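You operate a simulated robot arm through the tools that you are given. There is no shell and no other tool.

The job below is to be done with a simulated two-armed robot. You get a single attempt, and the scene is never put back.

TASK
Take the top strip out of the flat press to the strip stand.
Fine: leave the teal and yellow catch free; shut the lid.
Where things are to end (x, y in the base frame): thin beech strip within 30 mm of [690, -160].

Only the result counts: the job must be done as asked and must still hold three seconds after the hand-in. Knocking over, shifting, dropping, spilling or breaking anything else fails it. A push-on lid holds only when it is set on centred and level and pressed home; a screw cap is set on level and turned clockwise until tight.

THE ROBOT
Two 7-joint arms with fingered hands on one trunk that stands fixed in place. Base frame: the origin is at the foot of the trunk, x ahead of it, y to its left, z up; the work surface is at about z = 928. Lengths are in mm, angles in degrees, forces in N, time in s.
The left shoulder is at [60, 177, 925], the right one opposite. Each reaches about 1000 mm from its shoulder. Payload 4 kg a hand.
Tool frame (each hand has its own): the origin (TCP) lies between the finger pads and is the grasp point; the fingertips stand 37 mm ahead of it; z points along the fingers, y is the line along which they close. The gripper opens to 124 mm; its body begins 43 mm behind the TCP. The gripper is a hand of 3 fingers: y runs from the thumb to the fingers, the wrist lies at [-15, -108, -202] in the tool frame, and closing takes about 1.5 s.
Orientation is that of the tool frame in the base frame, as [roll, pitch, yaw] about the fixed x, y, z axes, in that order (R = Rz(yaw) Ry(pitch) Rx(roll)). With the fingers straight down and the wrist toward the robot, the tool's x, y and z point along [0, 1, 0], [1, 0, 0] and [0, 0, -1] of the base frame.

THE INTERFACE
- The arms move only by the tool send_rows. It takes "left_motion", "right_motion" or both (then of equal length, played together; a hand with none holds still); each is a list of rows, each an object of numbers (a shift or turn left out is 0, a gripper value left out holds the last): "jaw": the closure, from 0 (fully open) to 1 (shut); "dx", "dy", "dz": the shift along the tool's x, y, z in mm; "wx", "wy", "wz": the turn, a rotation vector about the tool's x, y, z in degrees. In form: [{"jaw": .., "dx": .., "dy": .., "dz": .., "wx": .., "wy": .., "wz": ..}, ...]. A call has 1 to 20 rows; each row shifts and turns the commanded pose from where the row before left it, along the tool's axes as they then stand. Rows are played at 5 a second. More than 50 mm and 8.6 degrees between two rows, or a gripper value outside its range, and nothing of the call is played. Where a pose cannot be reached the arm comes as near as it can. A force on the tool above 90 N (or 10 N above the force at the start of the call, whichever is more), or a blocked arm, ends the call early, and 0.2 s more pass. The fingers move at their own pace (about 72 mm/s each) and stop on an object; they squeeze with about 23 N. The grip force told is the motor's: it shows also when the fingers shut on nothing. Time passes only in rows, and 0.2 s behind the last, so rows that do not move let the fingers close. It gives the time, the measured TCP pose, the force on the tool (base axes), the opening and the grip force at its end, in the units of the frame above (readings bear some noise), with the torque about the TCP (base axes, N m) and any sound that the robot's microphone picked up.
- Cameras (640 x 400 px; columns grow to the right, rows downward): "scene" is now at [66.7, -2.6, 1574.3]; the picture's right is [0.05, -1.00, 0.00], its down [-0.49, -0.02, -0.87] and it looks along [0.87, 0.04, -0.49] (base axes); focal length 313 px, centre (320, 200). "left" rides on the left gripper at [-64, -76, -137] in its tool frame; the picture's right is [-0.84, -0.26, 0.48], its down [0.48, -0.76, 0.43] and it looks along [0.26, 0.60, 0.76] (tool axes); focal length 256 px, centre (320, 200). "right" rides on the right gripper at [64, -76, -137] in its tool frame; the picture's right is [-0.84, 0.26, -0.48], its down [-0.48, -0.76, 0.43] and it looks along [-0.26, 0.60, 0.76] (tool axes); focal length 256 px, centre (320, 200). There is no depth. A picture from a camera that has moved, and an enlarged one, comes with that camera's place and axes in the base frame and with its lens. The place of the scene camera against the robot may be out by one fixed shift of up to 25 mm in any direction.
- snapshot(camera): a new picture of that camera. No time passes.
- slide_trunk(by): slides the trunk up (or, below 0, down) by that many mm; the arms and the scene camera ride with it, the base frame stays. It gives what a move gives, with no picture.
- preshape(shape, hand): the hand has 3 fingers and takes this shape, open, in about a second: jaw (thumb against the fingers, like two jaws); tri (thumb and two fingers); tip (a fingertip pinch); poke (one finger out to press); point (the index stretched); flat (the hand flat); cup (the hand cupped); fist (a fist). The gripper value then closes the fingers along that shape, each until it touches; the sizes above hold for jaw. It gives what a move gives, with no picture.
- turn_head(pan, tilt): turns the head with the scene camera to pan (to the left, within 86 degrees either way) and tilt (down, from -29 to 69), counted from straight ahead of the robot. It gives what a move gives.
- zoom(camera, box): a new picture of the part [left, top, right, bottom] of that camera's present view, enlarged. No time passes.
- sign_off(): hands the job in; it is judged then, once.

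Nothing tells you positions but the pictures and the camera data. Unless the task says otherwise, let go and move clear before handing in.

The tools are called as name(argument=value, ...) on one line, values as JSON. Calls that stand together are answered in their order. send_rows: Moves the arms, as the interface text tells. Its arguments: {"type":"object","properties":{"left_motion":{"type":"array","items":{"type":"object","properties":{"jaw":{"type":"number"},"dx":{"type":"number"},"dy":{"type":"number"},"dz":{"type":"number"},"wx":{"type":"number"},"wy":{"type":"number"},"wz":{"type":"number"}}}},"right_motion":{"type":"array","items":{"type":"object","properties":{"jaw":{"type":"number"},"dx":{"type":"number"},"dy":{"type":"number"},"dz":{"type":"number"},"wx":{"type":"number"},"wy":{"type":"number"},"wz":{"type":"number"}}}}},"required":[]} The other tools are called the same way: slide_trunk (by) moves the trunk up or down; preshape (shape, hand) gives the hand a shape; turn_head (pan, tilt) turns the head that bears the scene camera; snapshot (camera) takes a picture; zoom (camera, box) takes an enlarged picture of a part of a camera's view; sign_off () hands the job in.

At the start:

```text
time_s: 0.0
left_eef_pos: [643.6, 377.0, 1354.2]
left_tool_rot: [-180.0, -0.1, 90.0]
left_contact_force: [0.1, 0.4, 0.4]
left_wrist_torque: [-0.01, 0.0, 0.01]
left_opening: 123.8
left_grip_force: 0.1
left_shape: jaw
right_eef_pos: [706.7, -198.7, 1297.8]
right_tool_rot: [-180.0, 0.0, 90.1]
right_contact_force: [-0.3, -0.3, 0.5]
right_wrist_torque: [0.03, 0.04, -0.01]
right_opening: 123.5
right_grip_force: 0.1
right_shape: jaw
trunk travel left (down, up): [-450.0, 140.0]
head pan, tilt (commanded): [2.8, 29.1]
```

scene: 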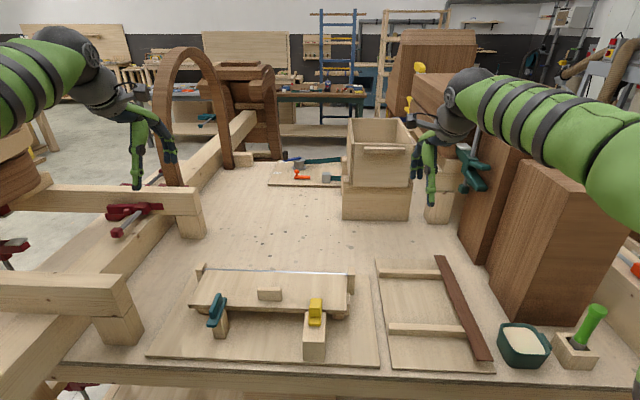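
right: 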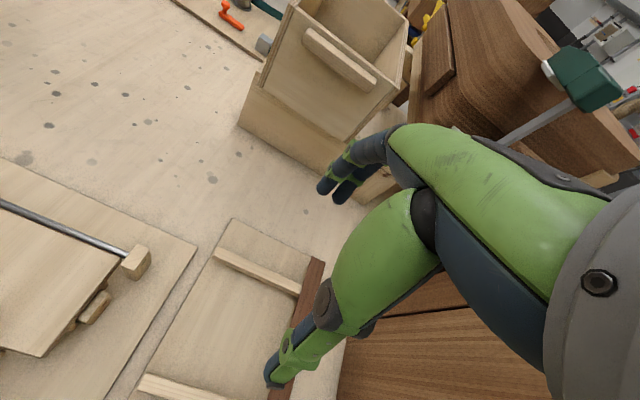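
left: 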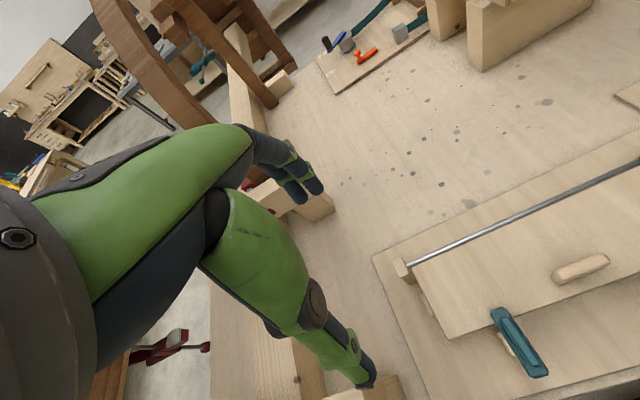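

The scene shows a flat press with a hinged lid, a teal catch at left and a yellow catch at right, and a strip stand to the right of it with two rails. I'll zoom in for details before moving anything.

zoom(camera="scene", box=[140, 240, 380, 390])

zoom(camera="scene", box=[360, 240, 600, 390])

snapshot(camera="left")

snapshot(camera="right")

```text
2.67 times, centred on (260, 315) of scene
camera zoom: at [66.7, -2.6, 1574.3], right [0.05, -1.0, 0.0], down [-0.49, -0.02, -0.87], along [0.87, 0.04, -0.49], focal length 836 px, centre (480, -107)
```

zoom: 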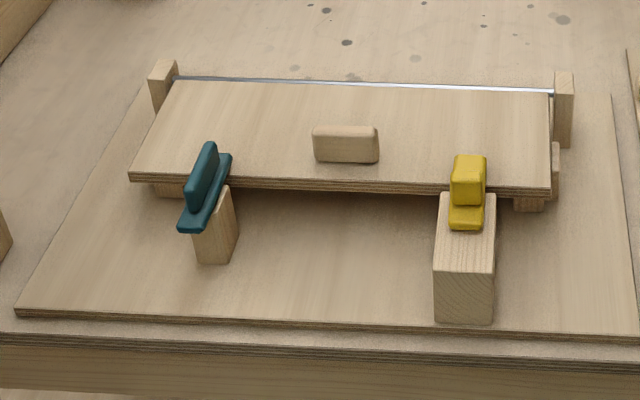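

```text
2.67 times, centred on (480, 315) of scene
camera zoom: at [66.7, -2.6, 1574.3], right [0.05, -1.0, 0.0], down [-0.49, -0.02, -0.87], along [0.87, 0.04, -0.49], focal length 836 px, centre (-107, -107)
```

zoom: 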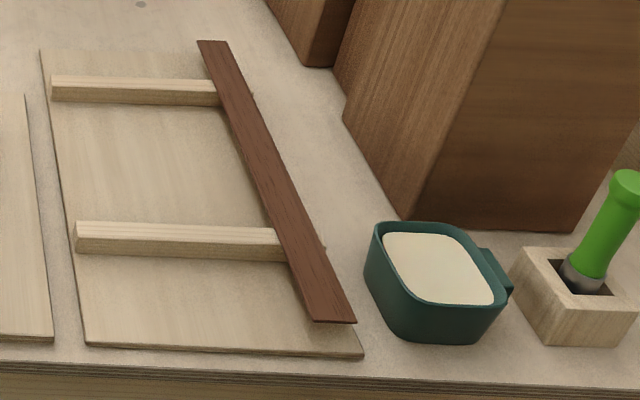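

```text
taken
camera left: at [567.2, 312.5, 1490.3], right [-0.26, -0.84, -0.48], down [-0.76, 0.48, -0.43], along [0.6, 0.26, -0.76], focal length 256 px, centre (320, 200)
```

left: 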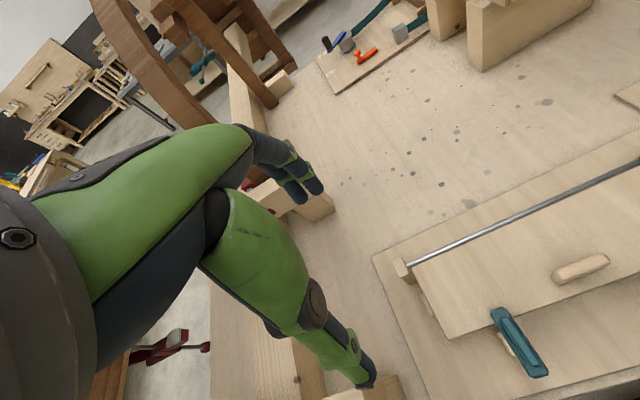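

```text
taken
camera right: at [631.4, -135.8, 1434.1], right [0.26, -0.84, 0.48], down [-0.76, -0.48, -0.43], along [0.6, -0.26, -0.76], focal length 256 px, centre (320, 200)
```

right: 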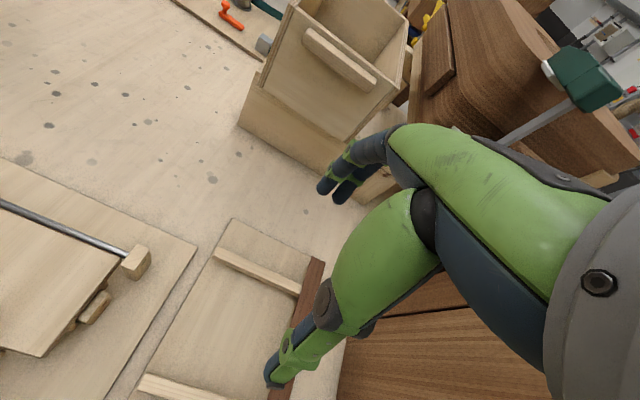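

I see the teal catch on a small post at about (530, 255), the yellow catch on a larger post at about (515, 31), and the lid hinged at its rear edge near x≈700. I'll bring both hands above the catches for closer wrist-camera views.

send_rows(left_motion=[{"dx": -14.4, "dy": -13, "dz": 25}, {"dx": -14.4, "dy": -13, "dz": 25}, {"dx": -14.4, "dy": -13, "dz": 25}, {"dx": -14.4, "dy": -13, "dz": 25}, {"dx": -14.4, "dy": -13, "dz": 25}, {"dx": -14.4, "dy": -13, "dz": 25}, {"dx": -14.4, "dy": -13, "dz": 25}, {"dx": -14.4, "dy": -13, "dz": 25}], right_motion=[{"dx": 26, "dy": -23.4, "dz": 18.5}, {"dx": 26, "dy": -23.4, "dz": 18.5}, {"dx": 26, "dy": -23.4, "dz": 18.5}, {"dx": 26, "dy": -23.4, "dz": 18.5}, {"dx": 26, "dy": -23.4, "dz": 18.5}, {"dx": 26, "dy": -23.4, "dz": 18.5}, {"dx": 26, "dy": -23.4, "dz": 18.5}, {"dx": 26, "dy": -23.4, "dz": 18.5}])

snapshot(camera="left")

snapshot(camera="right")

snapshot(camera="scene")

```text
time_s: 1.8
left_eef_pos: [541.1, 263.7, 1154.4]
left_tool_rot: [-179.9, 0.0, 90.0]
left_contact_force: [0.3, 0.1, -0.4]
left_wrist_torque: [0.0, -0.01, 0.0]
left_opening: 123.8
left_grip_force: 0.2
left_shape: jaw
right_eef_pos: [518.8, 13.4, 1151.2]
right_tool_rot: [180.0, 0.0, 90.0]
right_contact_force: [-0.6, 0.0, 0.6]
right_wrist_torque: [0.03, 0.0, -0.01]
right_opening: 123.8
right_grip_force: 0.0
right_shape: jaw
trunk travel left (down, up): [-450.0, 140.0]
head pan, tilt (commanded): [2.8, 29.1]
```

```text
taken
camera left: at [463.3, 197.3, 1291.3], right [-0.26, -0.84, -0.48], down [-0.76, 0.48, -0.44], along [0.6, 0.25, -0.76], focal length 256 px, centre (320, 200)
```

left: 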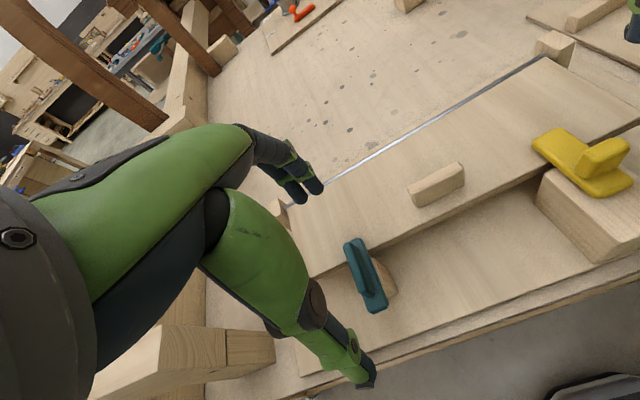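

```text
taken
camera right: at [442.2, 75.3, 1286.5], right [0.26, -0.84, 0.48], down [-0.76, -0.48, -0.44], along [0.6, -0.26, -0.76], focal length 256 px, centre (320, 200)
```

right: 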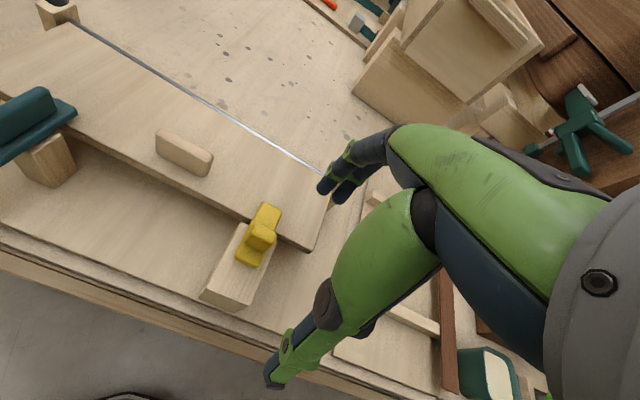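

```text
taken
camera scene: at [66.4, -2.3, 1574.4], right [0.05, -1.0, 0.0], down [-0.49, -0.02, -0.87], along [0.87, 0.04, -0.49], focal length 313 px, centre (320, 200)
```

scene: 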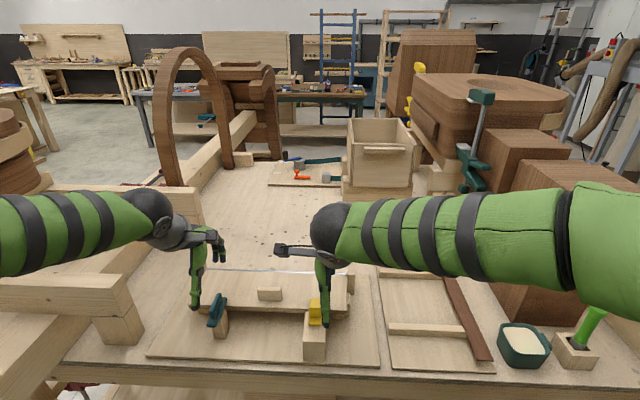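

zoom(camera="left", box=[280, 120, 640, 345])

zoom(camera="right", box=[0, 60, 360, 285])

zoom(camera="left", box=[500, 100, 640, 270])

zoom(camera="right", box=[180, 170, 360, 320])

```text
1.78 times, centred on (460, 232) of left
camera zoom: at [463.3, 197.3, 1291.3], right [-0.26, -0.84, -0.48], down [-0.76, 0.48, -0.44], along [0.6, 0.25, -0.76], focal length 455 px, centre (71, 142)
```

zoom: 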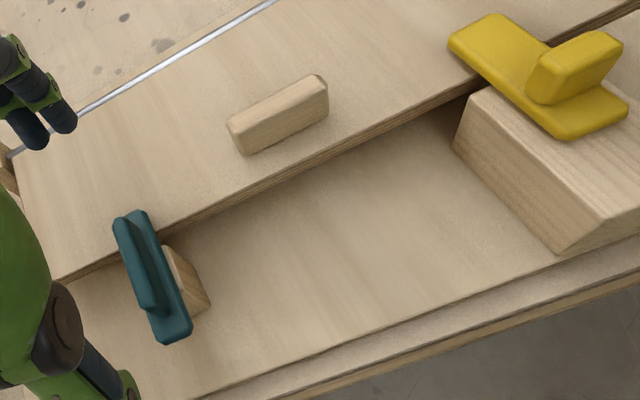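

```text
1.78 times, centred on (180, 172) of right
camera zoom: at [442.2, 75.3, 1286.5], right [0.26, -0.84, 0.48], down [-0.76, -0.48, -0.44], along [0.6, -0.26, -0.76], focal length 455 px, centre (569, 249)
```

zoom: 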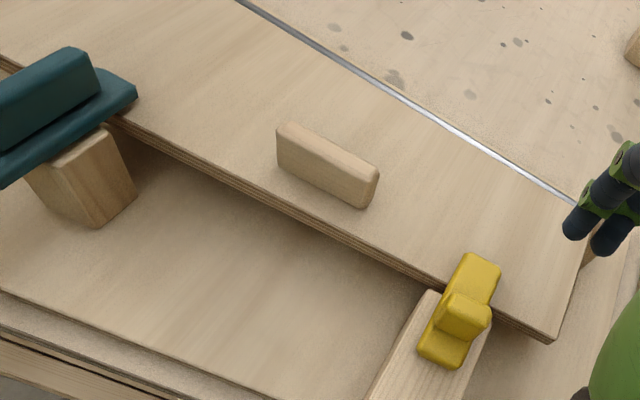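

```text
2.35 times, centred on (570, 185) of left
camera zoom: at [463.3, 197.3, 1291.3], right [-0.26, -0.84, -0.48], down [-0.76, 0.48, -0.44], along [0.6, 0.25, -0.76], focal length 602 px, centre (-268, 235)
```

zoom: 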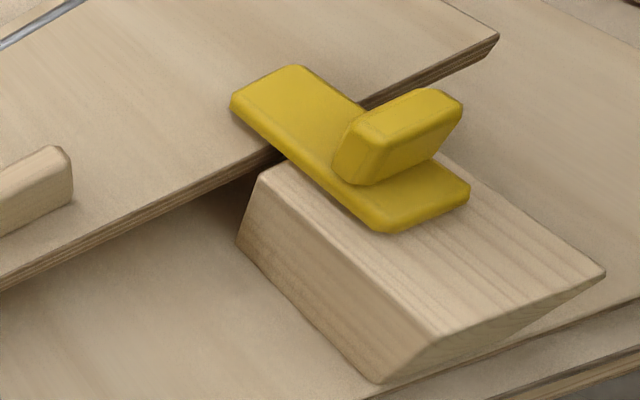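

```text
2.67 times, centred on (270, 245) of right
camera zoom: at [442.2, 75.3, 1286.5], right [0.26, -0.84, 0.48], down [-0.76, -0.48, -0.44], along [0.6, -0.26, -0.76], focal length 683 px, centre (453, 80)
```

zoom: 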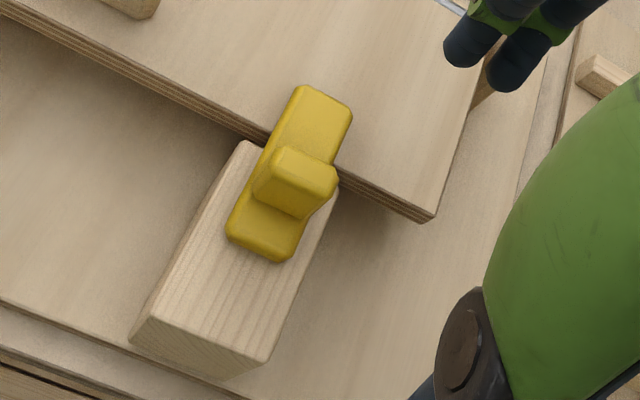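

The yellow catch looks like a sliding bolt (plate over the lid front edge, upright tab), and the teal one a turn-button with a fin. I'll zoom in more on the teal catch and the knob to triangulate them.

zoom(camera="left", box=[320, 220, 420, 330])

zoom(camera="right", box=[0, 70, 120, 200])

zoom(camera="left", box=[380, 140, 500, 230])

zoom(camera="right", box=[130, 110, 250, 200])

```text
3.64 times, centred on (370, 275) of left
camera zoom: at [463.3, 197.3, 1291.3], right [-0.26, -0.84, -0.48], down [-0.76, 0.48, -0.44], along [0.6, 0.25, -0.76], focal length 931 px, centre (138, -73)
```

zoom: 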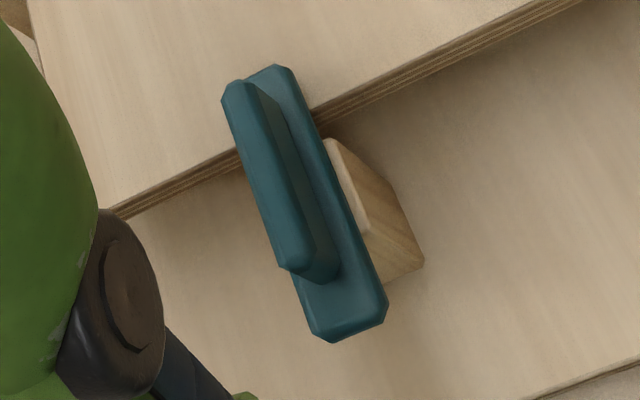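

```text
3.08 times, centred on (60, 135) of right
camera zoom: at [442.2, 75.3, 1286.5], right [0.26, -0.84, 0.48], down [-0.76, -0.48, -0.44], along [0.6, -0.26, -0.76], focal length 788 px, centre (1120, 400)
```

zoom: 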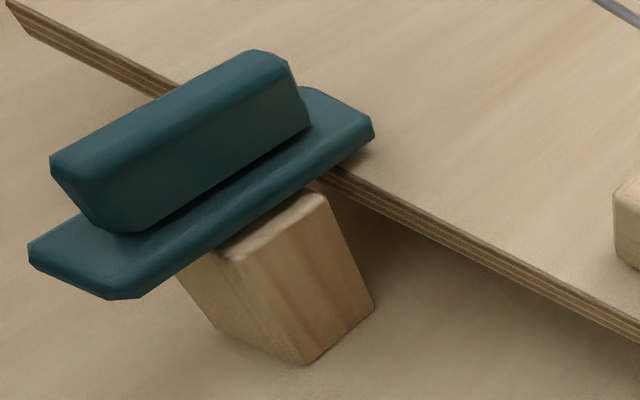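

```text
4.44 times, centred on (440, 185) of left
camera zoom: at [463.3, 197.3, 1291.3], right [-0.26, -0.84, -0.48], down [-0.76, 0.48, -0.44], along [0.6, 0.25, -0.76], focal length 1138 px, centre (-213, 267)
```

zoom: 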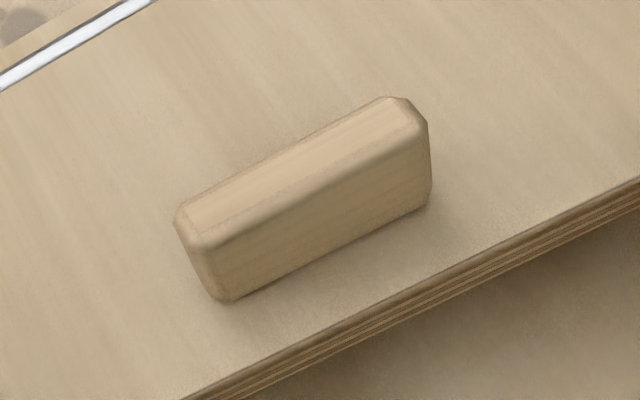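

```text
4.44 times, centred on (190, 155) of right
camera zoom: at [442.2, 75.3, 1286.5], right [0.26, -0.84, 0.48], down [-0.76, -0.48, -0.44], along [0.6, -0.26, -0.76], focal length 1138 px, centre (898, 400)
```

zoom: 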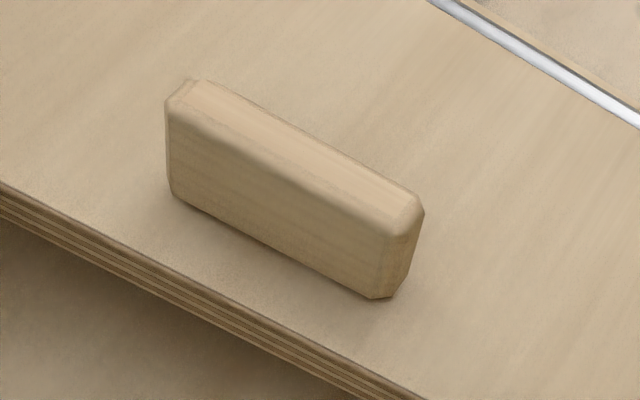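

I've located: teal turn-button centre ≈ (561, 265), fin top z≈1043; yellow tab ≈ (558, 38), top z≈1044; knob ≈ (609, 152), top z≈1044; lid top z≈1001 with its front edge at x≈590. Next I check what is under the lid and at its ends.

zoom(camera="scene", box=[280, 255, 400, 345])

zoom(camera="scene", box=[180, 255, 300, 345])

zoom(camera="left", box=[260, 20, 640, 220])

zoom(camera="right", box=[280, 160, 480, 400])

```text
4.44 times, centred on (340, 300) of scene
camera zoom: at [66.4, -2.3, 1574.4], right [0.05, -1.0, 0.0], down [-0.49, -0.02, -0.87], along [0.87, 0.04, -0.49], focal length 1393 px, centre (231, -244)
```

zoom: 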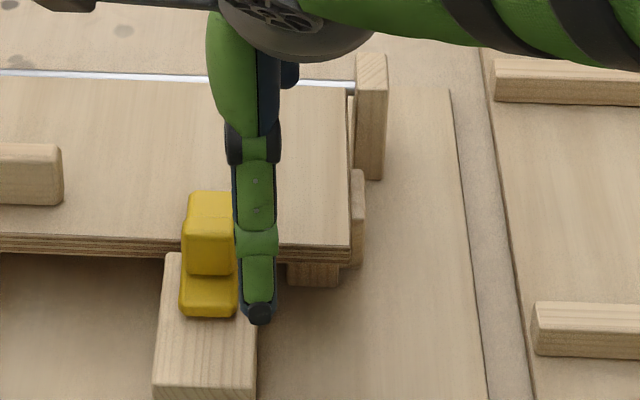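

```text
4.44 times, centred on (240, 300) of scene
camera zoom: at [66.4, -2.3, 1574.4], right [0.05, -1.0, 0.0], down [-0.49, -0.02, -0.87], along [0.87, 0.04, -0.49], focal length 1393 px, centre (676, -244)
```

zoom: 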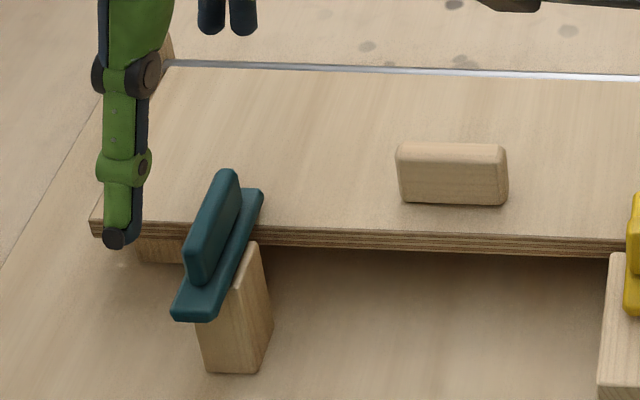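

```text
1.68 times, centred on (450, 120) of left
camera zoom: at [463.3, 197.3, 1291.3], right [-0.26, -0.84, -0.48], down [-0.76, 0.48, -0.44], along [0.6, 0.25, -0.76], focal length 431 px, centre (101, 335)
```

zoom: 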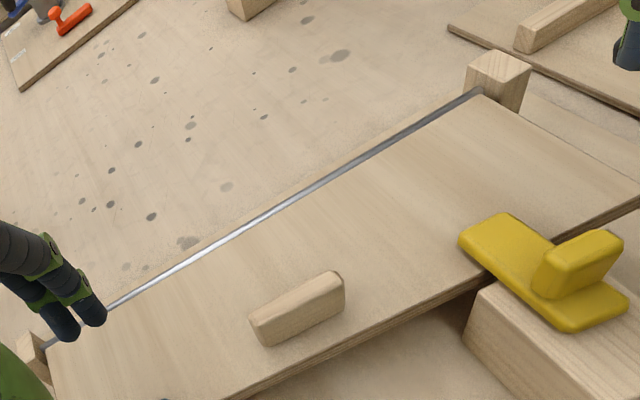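

```text
1.67 times, centred on (380, 280) of right
camera zoom: at [442.2, 75.3, 1286.5], right [0.26, -0.84, 0.48], down [-0.76, -0.48, -0.44], along [0.6, -0.26, -0.76], focal length 427 px, centre (220, 67)
```

zoom: 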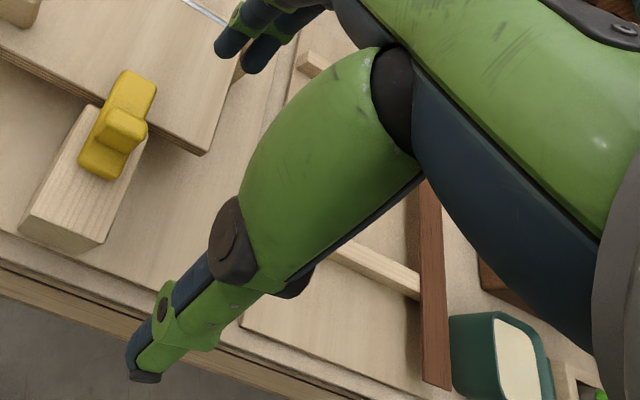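

The yellow bolt slides along x. I'll bring the right hand, open, around the yellow tab (thumb on the robot side, fingers on the far side) and check alignment before closing.

send_rows(right_motion=[{"dx": 12.3, "dy": 19.3, "dz": 20}, {"dx": 12.3, "dy": 19.4, "dz": 20}, {"dz": 25}, {"dz": 20}])

snapshot(camera="left")

zoom(camera="scene", box=[280, 255, 400, 345])

snapshot(camera="right")

```text
time_s: 2.8
left_eef_pos: [540.9, 262.8, 1154.6]
left_tool_rot: [-180.0, 0.0, 89.9]
left_contact_force: [-0.6, 0.2, 0.2]
left_wrist_torque: [0.01, -0.02, 0.0]
left_opening: 123.8
left_grip_force: 0.2
left_shape: jaw
right_eef_pos: [560.2, 35.1, 1063.3]
right_tool_rot: [-180.0, 0.0, 90.0]
right_contact_force: [-0.3, 0.1, 0.1]
right_wrist_torque: [0.01, 0.02, 0.0]
right_opening: 123.5
right_grip_force: 0.1
right_shape: jaw
trunk travel left (down, up): [-450.0, 140.0]
head pan, tilt (commanded): [2.8, 29.1]
```

```text
taken
camera left: at [463.8, 197.4, 1291.4], right [-0.26, -0.84, -0.48], down [-0.76, 0.48, -0.43], along [0.6, 0.26, -0.76], focal length 256 px, centre (320, 200)
```

left: 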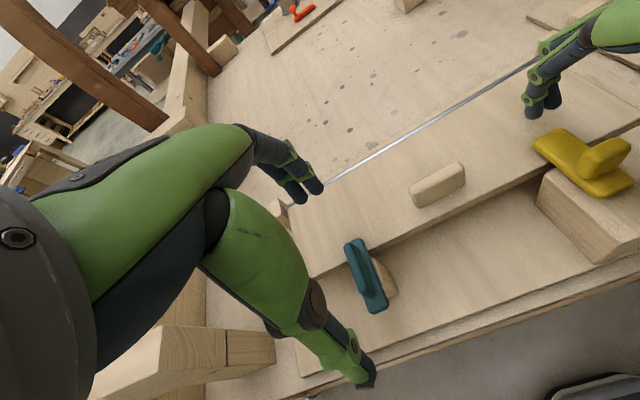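

```text
4.44 times, centred on (340, 300) of scene
camera zoom: at [66.8, -2.4, 1574.3], right [0.05, -1.0, 0.0], down [-0.49, -0.02, -0.87], along [0.87, 0.04, -0.49], focal length 1393 px, centre (231, -244)
```

zoom: 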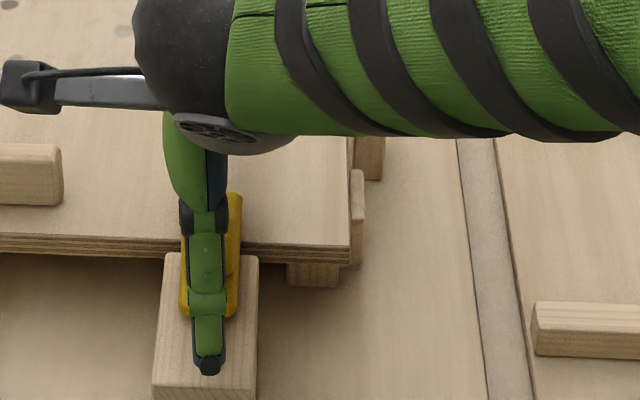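

```text
taken
camera right: at [482.8, 98.4, 1200.0], right [0.26, -0.84, 0.48], down [-0.76, -0.48, -0.43], along [0.6, -0.26, -0.76], focal length 256 px, centre (320, 200)
```

right: 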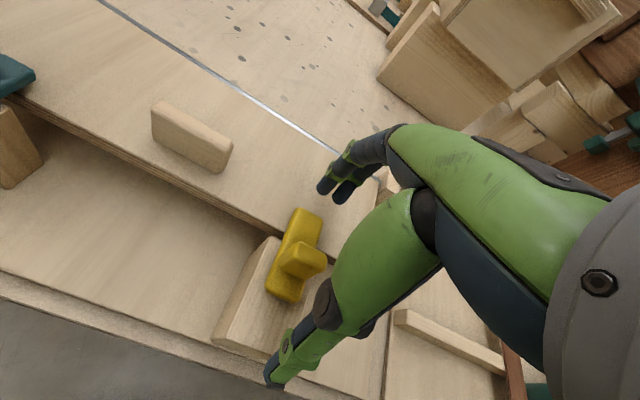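

zoom(camera="right", box=[240, 180, 380, 320])

zoom(camera="left", box=[500, 60, 640, 220])

```text
2.86 times, centred on (310, 250) of right
camera zoom: at [482.8, 98.4, 1200.0], right [0.26, -0.84, 0.48], down [-0.76, -0.48, -0.43], along [0.6, -0.26, -0.76], focal length 731 px, centre (349, 57)
```

zoom: 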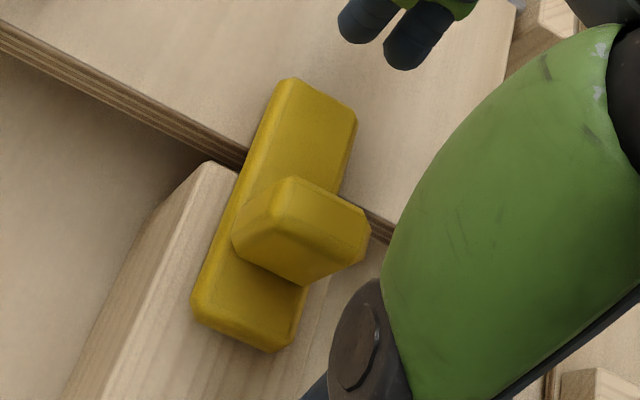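

```text
2.50 times, centred on (570, 140) of left
camera zoom: at [463.8, 197.4, 1291.4], right [-0.26, -0.84, -0.48], down [-0.76, 0.48, -0.43], along [0.6, 0.26, -0.76], focal length 640 px, centre (-305, 350)
```

zoom: 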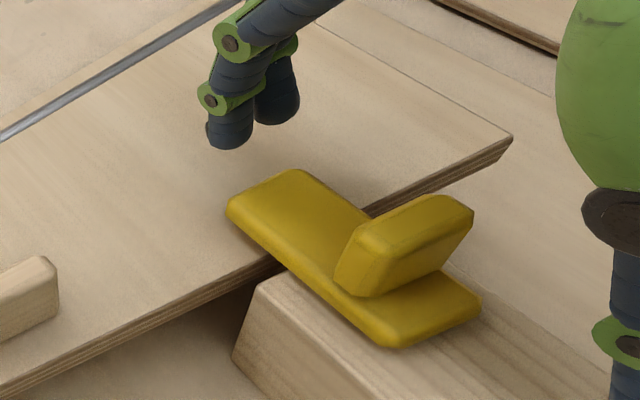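

The tab at about (559, 38) is centred between the fingers. I lower slightly and close on it.

send_rows(right_motion=[{"dx": 3, "dz": 6}, {"jaw": 1}, {"jaw": 1}, {"jaw": 1}, {"jaw": 1}, {"jaw": 1}, {"jaw": 1}, {"jaw": 1}, {"jaw": 1}])

zoom(camera="right", box=[200, 150, 440, 350])

zoom(camera="left", box=[440, 60, 640, 220])

```text
time_s: 4.8
left_eef_pos: [539.9, 262.6, 1157.0]
left_tool_rot: [179.9, -0.1, 90.0]
left_contact_force: [-0.7, 0.5, 0.4]
left_wrist_torque: [-0.01, 0.0, 0.0]
left_opening: 123.4
left_grip_force: 0.0
left_shape: jaw
right_eef_pos: [558.3, 38.1, 1057.8]
right_tool_rot: [-180.0, 0.0, 90.0]
right_contact_force: [-3.5, 0.2, 2.5]
right_wrist_torque: [0.02, -0.34, 0.02]
right_opening: 23.3
right_grip_force: 22.7
right_shape: jaw
trunk travel left (down, up): [-450.0, 140.0]
head pan, tilt (commanded): [2.8, 29.1]
```

```text
2.00 times, centred on (320, 250) of right
camera zoom: at [481.4, 100.2, 1194.4], right [0.26, -0.84, 0.48], down [-0.76, -0.48, -0.44], along [0.6, -0.25, -0.76], focal length 512 px, centre (320, 100)
```

zoom: 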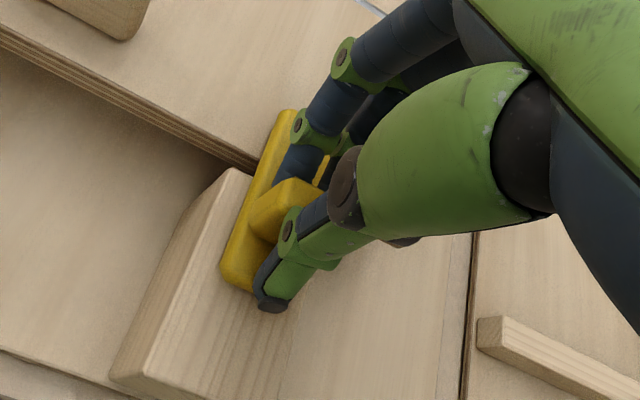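

```text
2.50 times, centred on (540, 140) of left
camera zoom: at [463.1, 197.2, 1291.7], right [-0.26, -0.84, -0.48], down [-0.76, 0.48, -0.43], along [0.6, 0.26, -0.76], focal length 640 px, centre (-230, 350)
```

zoom: 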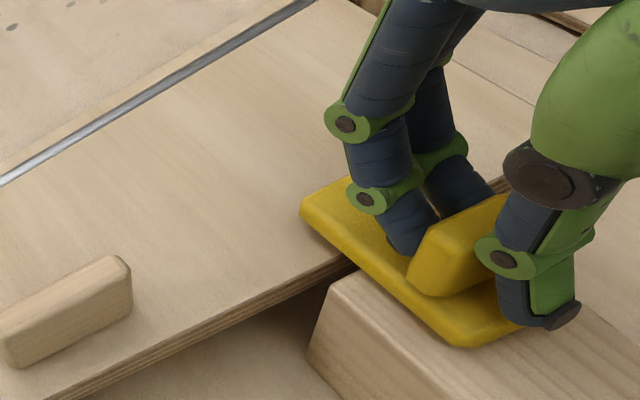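

Gripped firmly on the yellow tab. I pull it toward the robot in small steps and watch the force.

send_rows(right_motion=[{"dy": -4}, {"dy": -4}, {"dy": -4}])

zoom(camera="left", box=[440, 60, 640, 220])

```text
time_s: 5.6
left_eef_pos: [541.0, 262.3, 1155.3]
left_tool_rot: [180.0, 0.0, 90.0]
left_contact_force: [0.3, -0.5, -0.9]
left_wrist_torque: [0.01, 0.03, 0.0]
left_opening: 123.8
left_grip_force: 0.1
left_shape: jaw
right_eef_pos: [547.1, 37.9, 1058.1]
right_tool_rot: [-180.0, -0.1, 90.0]
right_contact_force: [0.3, -2.7, 1.0]
right_wrist_torque: [-0.04, -0.43, 0.02]
right_opening: 23.0
right_grip_force: 23.4
right_shape: jaw
trunk travel left (down, up): [-450.0, 140.0]
head pan, tilt (commanded): [2.8, 29.1]
```

```text
2.50 times, centred on (540, 140) of left
camera zoom: at [463.7, 197.1, 1291.5], right [-0.26, -0.84, -0.48], down [-0.76, 0.48, -0.43], along [0.6, 0.26, -0.76], focal length 640 px, centre (-230, 350)
```

zoom: 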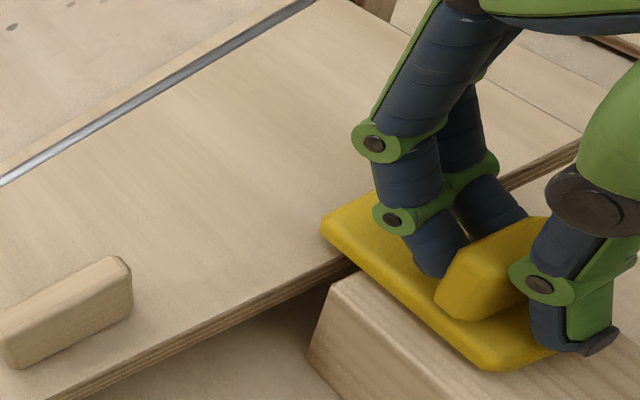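

It slides freely. I continue pulling in small steps.

send_rows(right_motion=[{"dy": -4}, {"dy": -4}, {"dy": -4}, {"dy": -4}])

send_rows(right_motion=[{"dy": -3}, {"dy": -3}, {"dy": -3}])

zoom(camera="left", box=[440, 60, 640, 220])

```text
time_s: 6.6
left_eef_pos: [540.7, 263.5, 1156.2]
left_tool_rot: [179.9, 0.0, 90.0]
left_contact_force: [0.3, -0.1, 0.0]
left_wrist_torque: [0.0, 0.0, 0.02]
left_opening: 123.8
left_grip_force: 0.1
left_shape: jaw
right_eef_pos: [530.1, 37.7, 1057.7]
right_tool_rot: [179.9, 0.1, 89.9]
right_contact_force: [0.6, 2.5, -1.1]
right_wrist_torque: [0.05, -0.42, 0.01]
right_opening: 22.8
right_grip_force: 23.3
right_shape: jaw
trunk travel left (down, up): [-450.0, 140.0]
head pan, tilt (commanded): [2.8, 29.1]
```

```text
time_s: 7.4
left_eef_pos: [540.9, 262.8, 1154.5]
left_tool_rot: [-180.0, 0.0, 90.0]
left_contact_force: [0.2, -0.2, 0.2]
left_wrist_torque: [-0.04, 0.04, 0.0]
left_opening: 123.8
left_grip_force: 0.0
left_shape: jaw
right_eef_pos: [522.7, 37.5, 1058.4]
right_tool_rot: [179.9, 0.0, 89.9]
right_contact_force: [8.8, 2.7, 2.9]
right_wrist_torque: [0.11, -0.66, 0.05]
right_opening: 20.9
right_grip_force: 23.2
right_shape: jaw
trunk travel left (down, up): [-450.0, 140.0]
head pan, tilt (commanded): [2.8, 29.1]
```

```text
2.50 times, centred on (540, 140) of left
camera zoom: at [464.4, 197.4, 1291.3], right [-0.26, -0.84, -0.48], down [-0.76, 0.48, -0.43], along [0.6, 0.26, -0.76], focal length 640 px, centre (-230, 350)
```

zoom: 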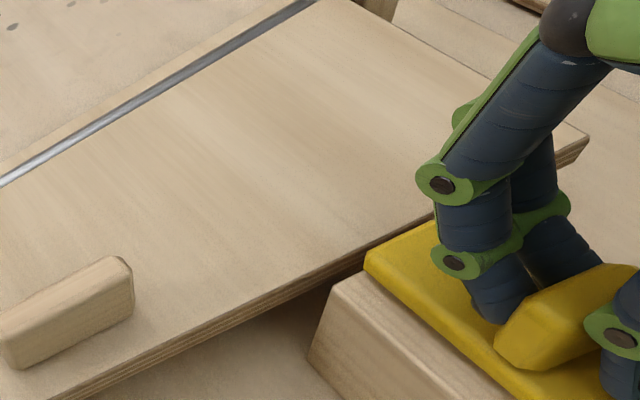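

The yellow bolt has reached its stop (about 35 mm, force rising), clear of the lid. I release it and lift the right hand.

send_rows(right_motion=[{"jaw": 0.6}, {"jaw": 0.3}, {"jaw": 0.0}, {"jaw": 0.0}, {"jaw": 0.0}, {"dz": -30}, {"dz": -45}, {"dz": -45}])

zoom(camera="left", box=[440, 60, 640, 220])

snapshot(camera="right")

```text
time_s: 9.2
left_eef_pos: [541.2, 262.1, 1154.8]
left_tool_rot: [-180.0, 0.1, 90.0]
left_contact_force: [-0.9, 0.5, 0.1]
left_wrist_torque: [0.01, 0.01, 0.05]
left_opening: 123.6
left_grip_force: 0.1
left_shape: jaw
right_eef_pos: [522.3, 36.2, 1181.6]
right_tool_rot: [-180.0, 0.0, 90.0]
right_contact_force: [-0.7, 0.2, 0.4]
right_wrist_torque: [0.0, 0.0, -0.02]
right_opening: 123.9
right_grip_force: 0.1
right_shape: jaw
trunk travel left (down, up): [-450.0, 140.0]
head pan, tilt (commanded): [2.8, 29.1]
```

```text
2.50 times, centred on (540, 140) of left
camera zoom: at [463.5, 197.2, 1291.6], right [-0.26, -0.84, -0.48], down [-0.76, 0.48, -0.43], along [0.6, 0.26, -0.76], focal length 640 px, centre (-230, 350)
```

zoom: 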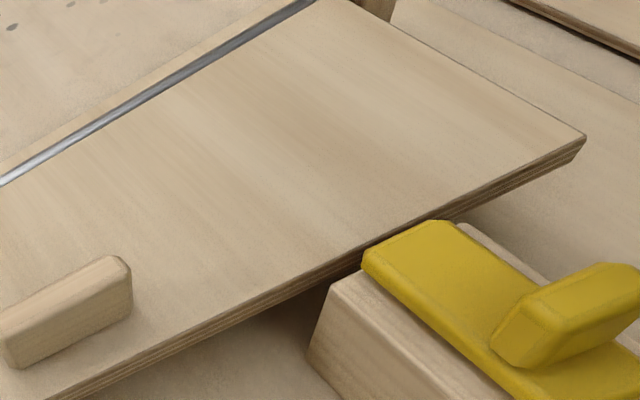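

```text
taken
camera right: at [446.7, 99.0, 1316.9], right [0.26, -0.84, 0.48], down [-0.76, -0.48, -0.43], along [0.6, -0.26, -0.76], focal length 256 px, centre (320, 200)
```

right: 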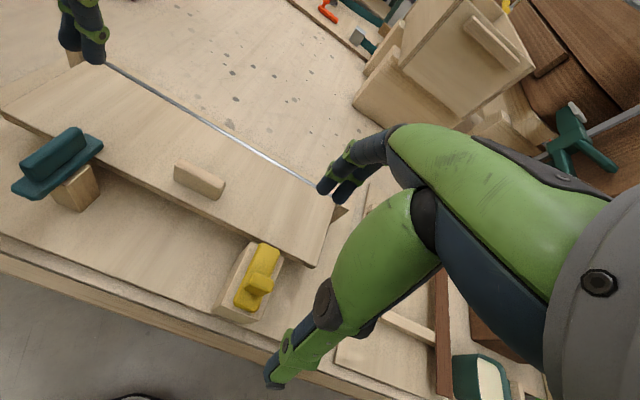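

The yellow catch is free. Now I turn the left hand 90° about its axis so its jaws close along y, to grip the teal fin.

send_rows(left_motion=[{"wz": 8.2}, {"wz": 8.2}, {"wz": 8.2}, {"wz": 8.2}, {"wz": 8.2}, {"wz": 8.2}, {"wz": 8.2}, {"wz": 8.2}, {"wz": 8.2}, {"wz": 8.2}, {"wz": 8.0}, {}])

snapshot(camera="left")

snapshot(camera="scene")

```text
time_s: 11.8
left_eef_pos: [540.1, 261.6, 1154.3]
left_tool_rot: [179.9, 0.0, 0.0]
left_contact_force: [-0.2, 1.0, 0.0]
left_wrist_torque: [-0.03, -0.02, 0.02]
left_opening: 124.0
left_grip_force: 0.1
left_shape: jaw
right_eef_pos: [523.3, 36.8, 1178.9]
right_tool_rot: [179.9, 0.0, 90.1]
right_contact_force: [0.2, -0.7, -0.7]
right_wrist_torque: [0.02, 0.0, -0.05]
right_opening: 123.7
right_grip_force: 0.0
right_shape: jaw
trunk travel left (down, up): [-450.0, 140.0]
head pan, tilt (commanded): [2.8, 29.1]
```

```text
taken
camera left: at [475.0, 336.6, 1290.4], right [-0.84, 0.26, -0.48], down [0.48, 0.76, -0.43], along [0.25, -0.6, -0.76], focal length 256 px, centre (320, 200)
```

left: 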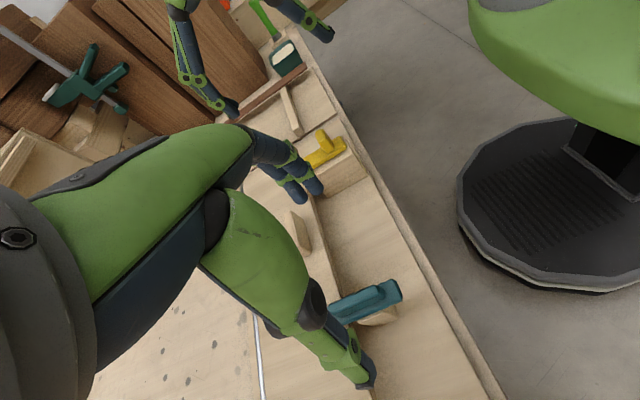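

```text
taken
camera scene: at [66.5, -2.6, 1574.3], right [0.05, -1.0, 0.0], down [-0.49, -0.02, -0.87], along [0.87, 0.04, -0.49], focal length 313 px, centre (320, 200)
```

scene: 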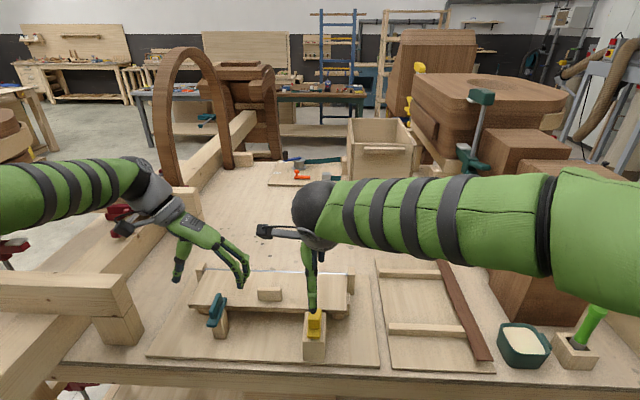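

send_rows(left_motion=[{"dx": 20, "dy": -4}, {"dz": 30}, {"dz": 30}, {"dz": 20}, {}])

zoom(camera="left", box=[200, 120, 480, 400])

zoom(camera="right", box=[0, 0, 240, 240])

zoom(camera="scene", box=[160, 240, 300, 350])

```text
time_s: 13.0
left_eef_pos: [559.4, 266.1, 1073.6]
left_tool_rot: [-179.9, 0.0, 0.0]
left_contact_force: [-0.6, -0.1, 0.2]
left_wrist_torque: [-0.01, -0.02, 0.03]
left_opening: 123.8
left_grip_force: 0.1
left_shape: jaw
right_eef_pos: [523.3, 37.4, 1180.3]
right_tool_rot: [-179.9, -0.1, 90.0]
right_contact_force: [-0.2, -0.2, 0.3]
right_wrist_torque: [0.02, 0.0, 0.02]
right_opening: 123.4
right_grip_force: 0.0
right_shape: jaw
trunk travel left (down, up): [-450.0, 140.0]
head pan, tilt (commanded): [2.8, 29.1]
```

```text
1.43 times, centred on (340, 260) of left
camera zoom: at [494.7, 341.5, 1209.8], right [-0.84, 0.26, -0.48], down [0.48, 0.76, -0.43], along [0.26, -0.6, -0.76], focal length 366 px, centre (291, 114)
```

zoom: 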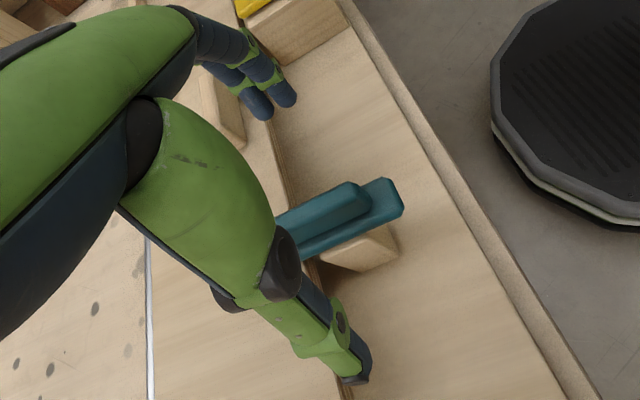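

```text
1.67 times, centred on (120, 120) of right
camera zoom: at [447.0, 99.2, 1316.5], right [0.26, -0.84, 0.48], down [-0.76, -0.48, -0.43], along [0.6, -0.26, -0.76], focal length 427 px, centre (653, 333)
```

zoom: 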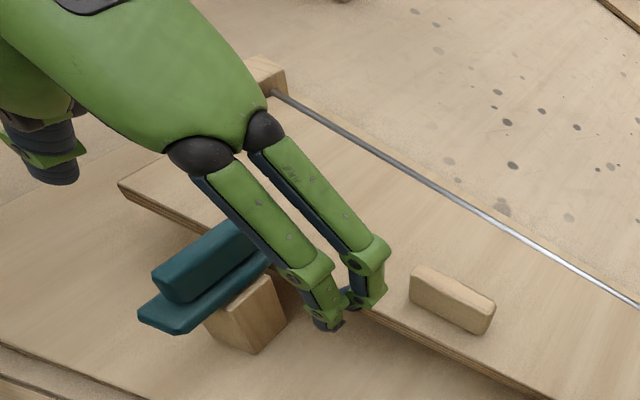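

```text
3.64 times, centred on (230, 295) of scene
camera zoom: at [66.5, -2.6, 1574.3], right [0.05, -1.0, 0.0], down [-0.49, -0.02, -0.87], along [0.87, 0.04, -0.49], focal length 1140 px, centre (647, -146)
```

zoom: 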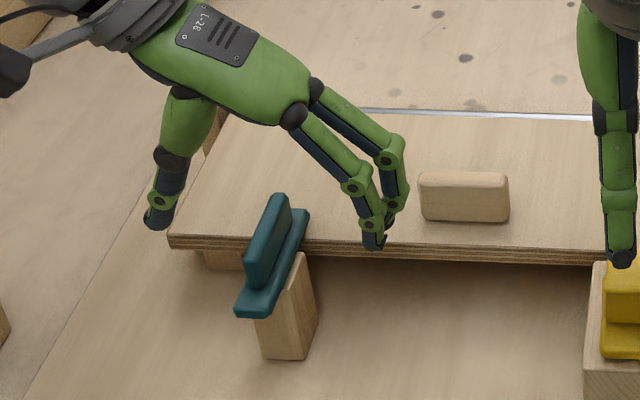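

The fin is centred between thumb and fingers. I lower the last bit and close.

send_rows(left_motion=[{"dz": 17}, {"jaw": 0.5}, {"jaw": 1}, {"jaw": 1}, {"jaw": 1}, {"jaw": 1}, {"jaw": 1}, {"jaw": 1}, {"jaw": 1}, {"jaw": 1}])

zoom(camera="left", box=[200, 120, 480, 400])

zoom(camera="right", box=[0, 0, 240, 240])

```text
time_s: 15.2
left_eef_pos: [559.7, 267.6, 1058.0]
left_tool_rot: [180.0, 0.0, 0.1]
left_contact_force: [1.1, -1.7, 4.7]
left_wrist_torque: [-0.35, -0.03, -0.01]
left_opening: 14.9
left_grip_force: 22.9
left_shape: jaw
right_eef_pos: [523.7, 36.4, 1181.0]
right_tool_rot: [179.9, 0.0, 89.9]
right_contact_force: [0.7, 0.2, 0.6]
right_wrist_torque: [0.01, 0.04, -0.01]
right_opening: 123.7
right_grip_force: 0.1
right_shape: jaw
trunk travel left (down, up): [-450.0, 140.0]
head pan, tilt (commanded): [2.8, 29.1]
```

```text
1.43 times, centred on (340, 260) of left
camera zoom: at [494.5, 341.4, 1193.6], right [-0.84, 0.26, -0.48], down [0.48, 0.76, -0.43], along [0.26, -0.6, -0.76], focal length 366 px, centre (291, 114)
```

zoom: 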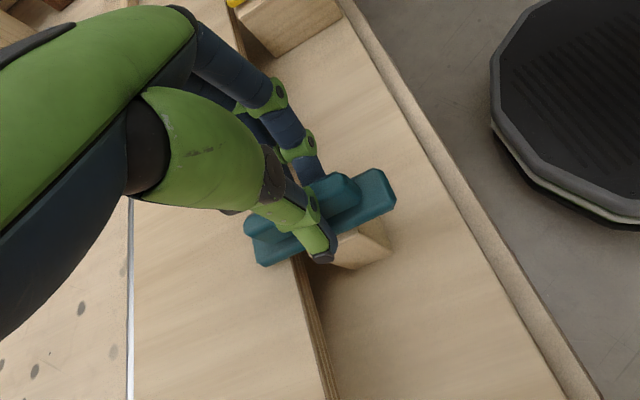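

```text
1.67 times, centred on (120, 120) of right
camera zoom: at [446.9, 99.1, 1316.6], right [0.26, -0.84, 0.48], down [-0.76, -0.48, -0.43], along [0.6, -0.26, -0.76], focal length 427 px, centre (653, 333)
```

zoom: 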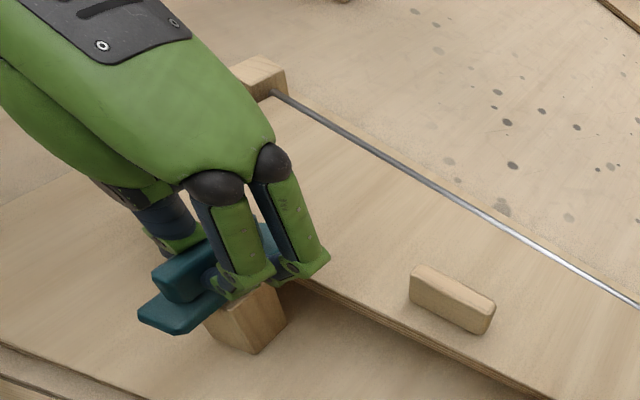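

Gripped on the teal fin. I try a small turn (back toward the starting hand yaw) and watch the torque.

send_rows(left_motion=[{"wz": -4}, {"wz": -4}, {"wz": -4}])

zoom(camera="right", box=[0, 0, 240, 240])

```text
time_s: 16.0
left_eef_pos: [559.4, 265.8, 1058.3]
left_tool_rot: [180.0, 0.0, 12.0]
left_contact_force: [-3.7, 1.2, 6.1]
left_wrist_torque: [-0.37, 0.06, -0.17]
left_opening: 14.7
left_grip_force: 22.6
left_shape: jaw
right_eef_pos: [522.3, 36.8, 1180.4]
right_tool_rot: [-180.0, 0.1, 90.1]
right_contact_force: [-0.5, -0.5, 0.2]
right_wrist_torque: [-0.01, -0.01, -0.02]
right_opening: 123.9
right_grip_force: 0.1
right_shape: jaw
trunk travel left (down, up): [-450.0, 140.0]
head pan, tilt (commanded): [2.8, 29.1]
```

```text
1.67 times, centred on (120, 120) of right
camera zoom: at [446.3, 99.2, 1316.7], right [0.26, -0.84, 0.48], down [-0.76, -0.48, -0.43], along [0.6, -0.26, -0.76], focal length 427 px, centre (653, 333)
```

zoom: 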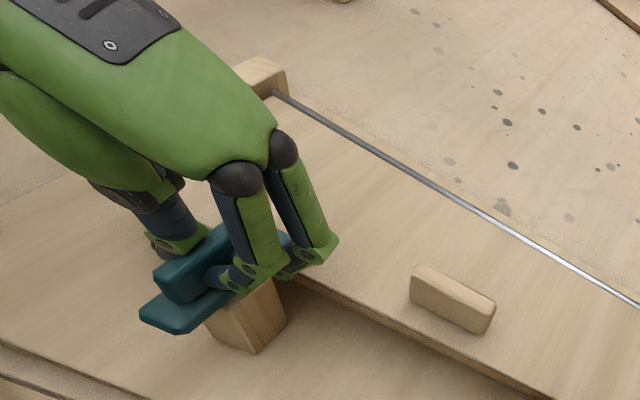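

zoom(camera="right", box=[40, 100, 130, 210])

zoom(camera="left", box=[280, 180, 480, 320])

zoom(camera="scene", box=[180, 270, 280, 350])

```text
3.64 times, centred on (85, 155) of right
camera zoom: at [446.3, 99.2, 1316.7], right [0.26, -0.84, 0.48], down [-0.76, -0.48, -0.43], along [0.6, -0.26, -0.76], focal length 931 px, centre (1174, 364)
```

zoom: 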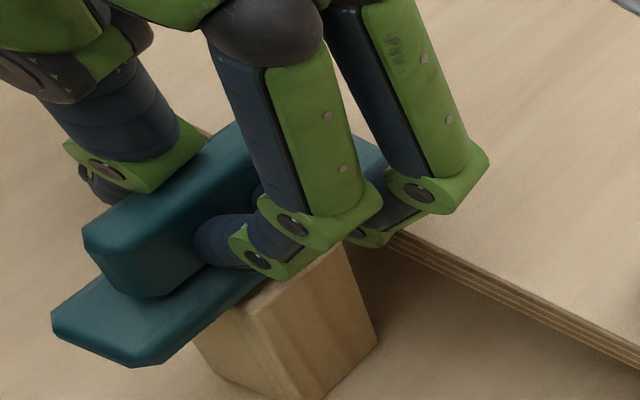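

```text
2.86 times, centred on (380, 250) of left
camera zoom: at [480.1, 326.6, 1193.7], right [-0.87, 0.08, -0.48], down [0.31, 0.84, -0.43], along [0.37, -0.53, -0.76], focal length 731 px, centre (149, 57)
```

zoom: 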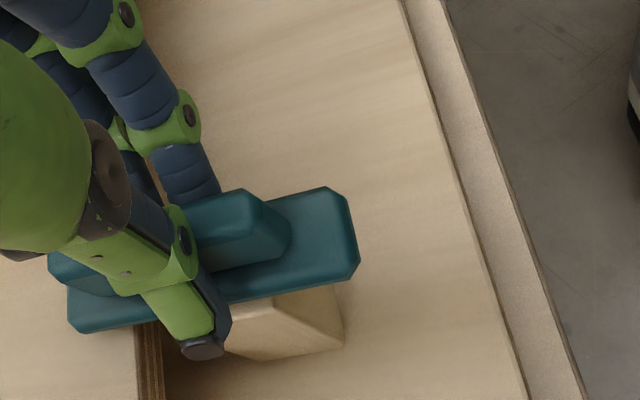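

```text
5.00 times, centred on (230, 310) of scene
camera zoom: at [65.8, -2.7, 1574.4], right [0.05, -1.0, 0.0], down [-0.49, -0.02, -0.87], along [0.87, 0.04, -0.49], focal length 1567 px, centre (770, -350)
```

zoom: 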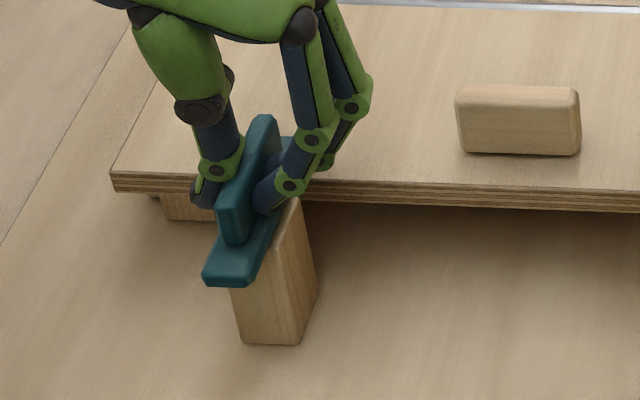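

The catch seems to resist in this direction (hand turned 12°, bar barely moved). I'll try the opposite sense gently to see which way it turns.

send_rows(left_motion=[{"wz": 4}, {"wz": 4}, {"wz": 4}, {"wz": 4}, {"wz": 4}, {"wz": 4}])

zoom(camera="right", box=[40, 100, 130, 210])

zoom(camera="scene", box=[180, 270, 280, 350])

```text
time_s: 17.4
left_eef_pos: [558.7, 267.1, 1056.8]
left_tool_rot: [-180.0, 0.0, -12.0]
left_contact_force: [-1.3, 2.8, 11.1]
left_wrist_torque: [-0.29, 0.15, 0.03]
left_opening: 14.7
left_grip_force: 23.4
left_shape: jaw
right_eef_pos: [522.7, 37.0, 1180.4]
right_tool_rot: [179.9, 0.0, 89.9]
right_contact_force: [-0.7, -0.5, -0.7]
right_wrist_torque: [0.0, 0.02, 0.02]
right_opening: 123.5
right_grip_force: 0.0
right_shape: jaw
trunk travel left (down, up): [-450.0, 140.0]
head pan, tilt (commanded): [2.8, 29.1]
```

```text
3.64 times, centred on (85, 155) of right
camera zoom: at [446.3, 99.4, 1316.8], right [0.26, -0.84, 0.48], down [-0.76, -0.48, -0.43], along [0.6, -0.26, -0.76], focal length 931 px, centre (1174, 364)
```

zoom: 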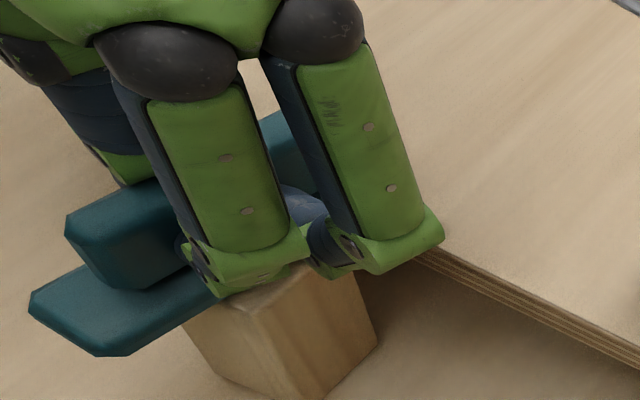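

```text
5.00 times, centred on (230, 310) of scene
camera zoom: at [65.8, -2.5, 1574.4], right [0.05, -1.0, 0.0], down [-0.49, -0.02, -0.87], along [0.87, 0.04, -0.49], focal length 1567 px, centre (770, -350)
```

zoom: 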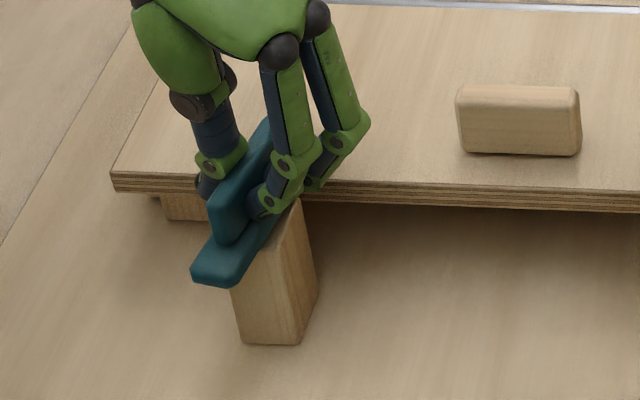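

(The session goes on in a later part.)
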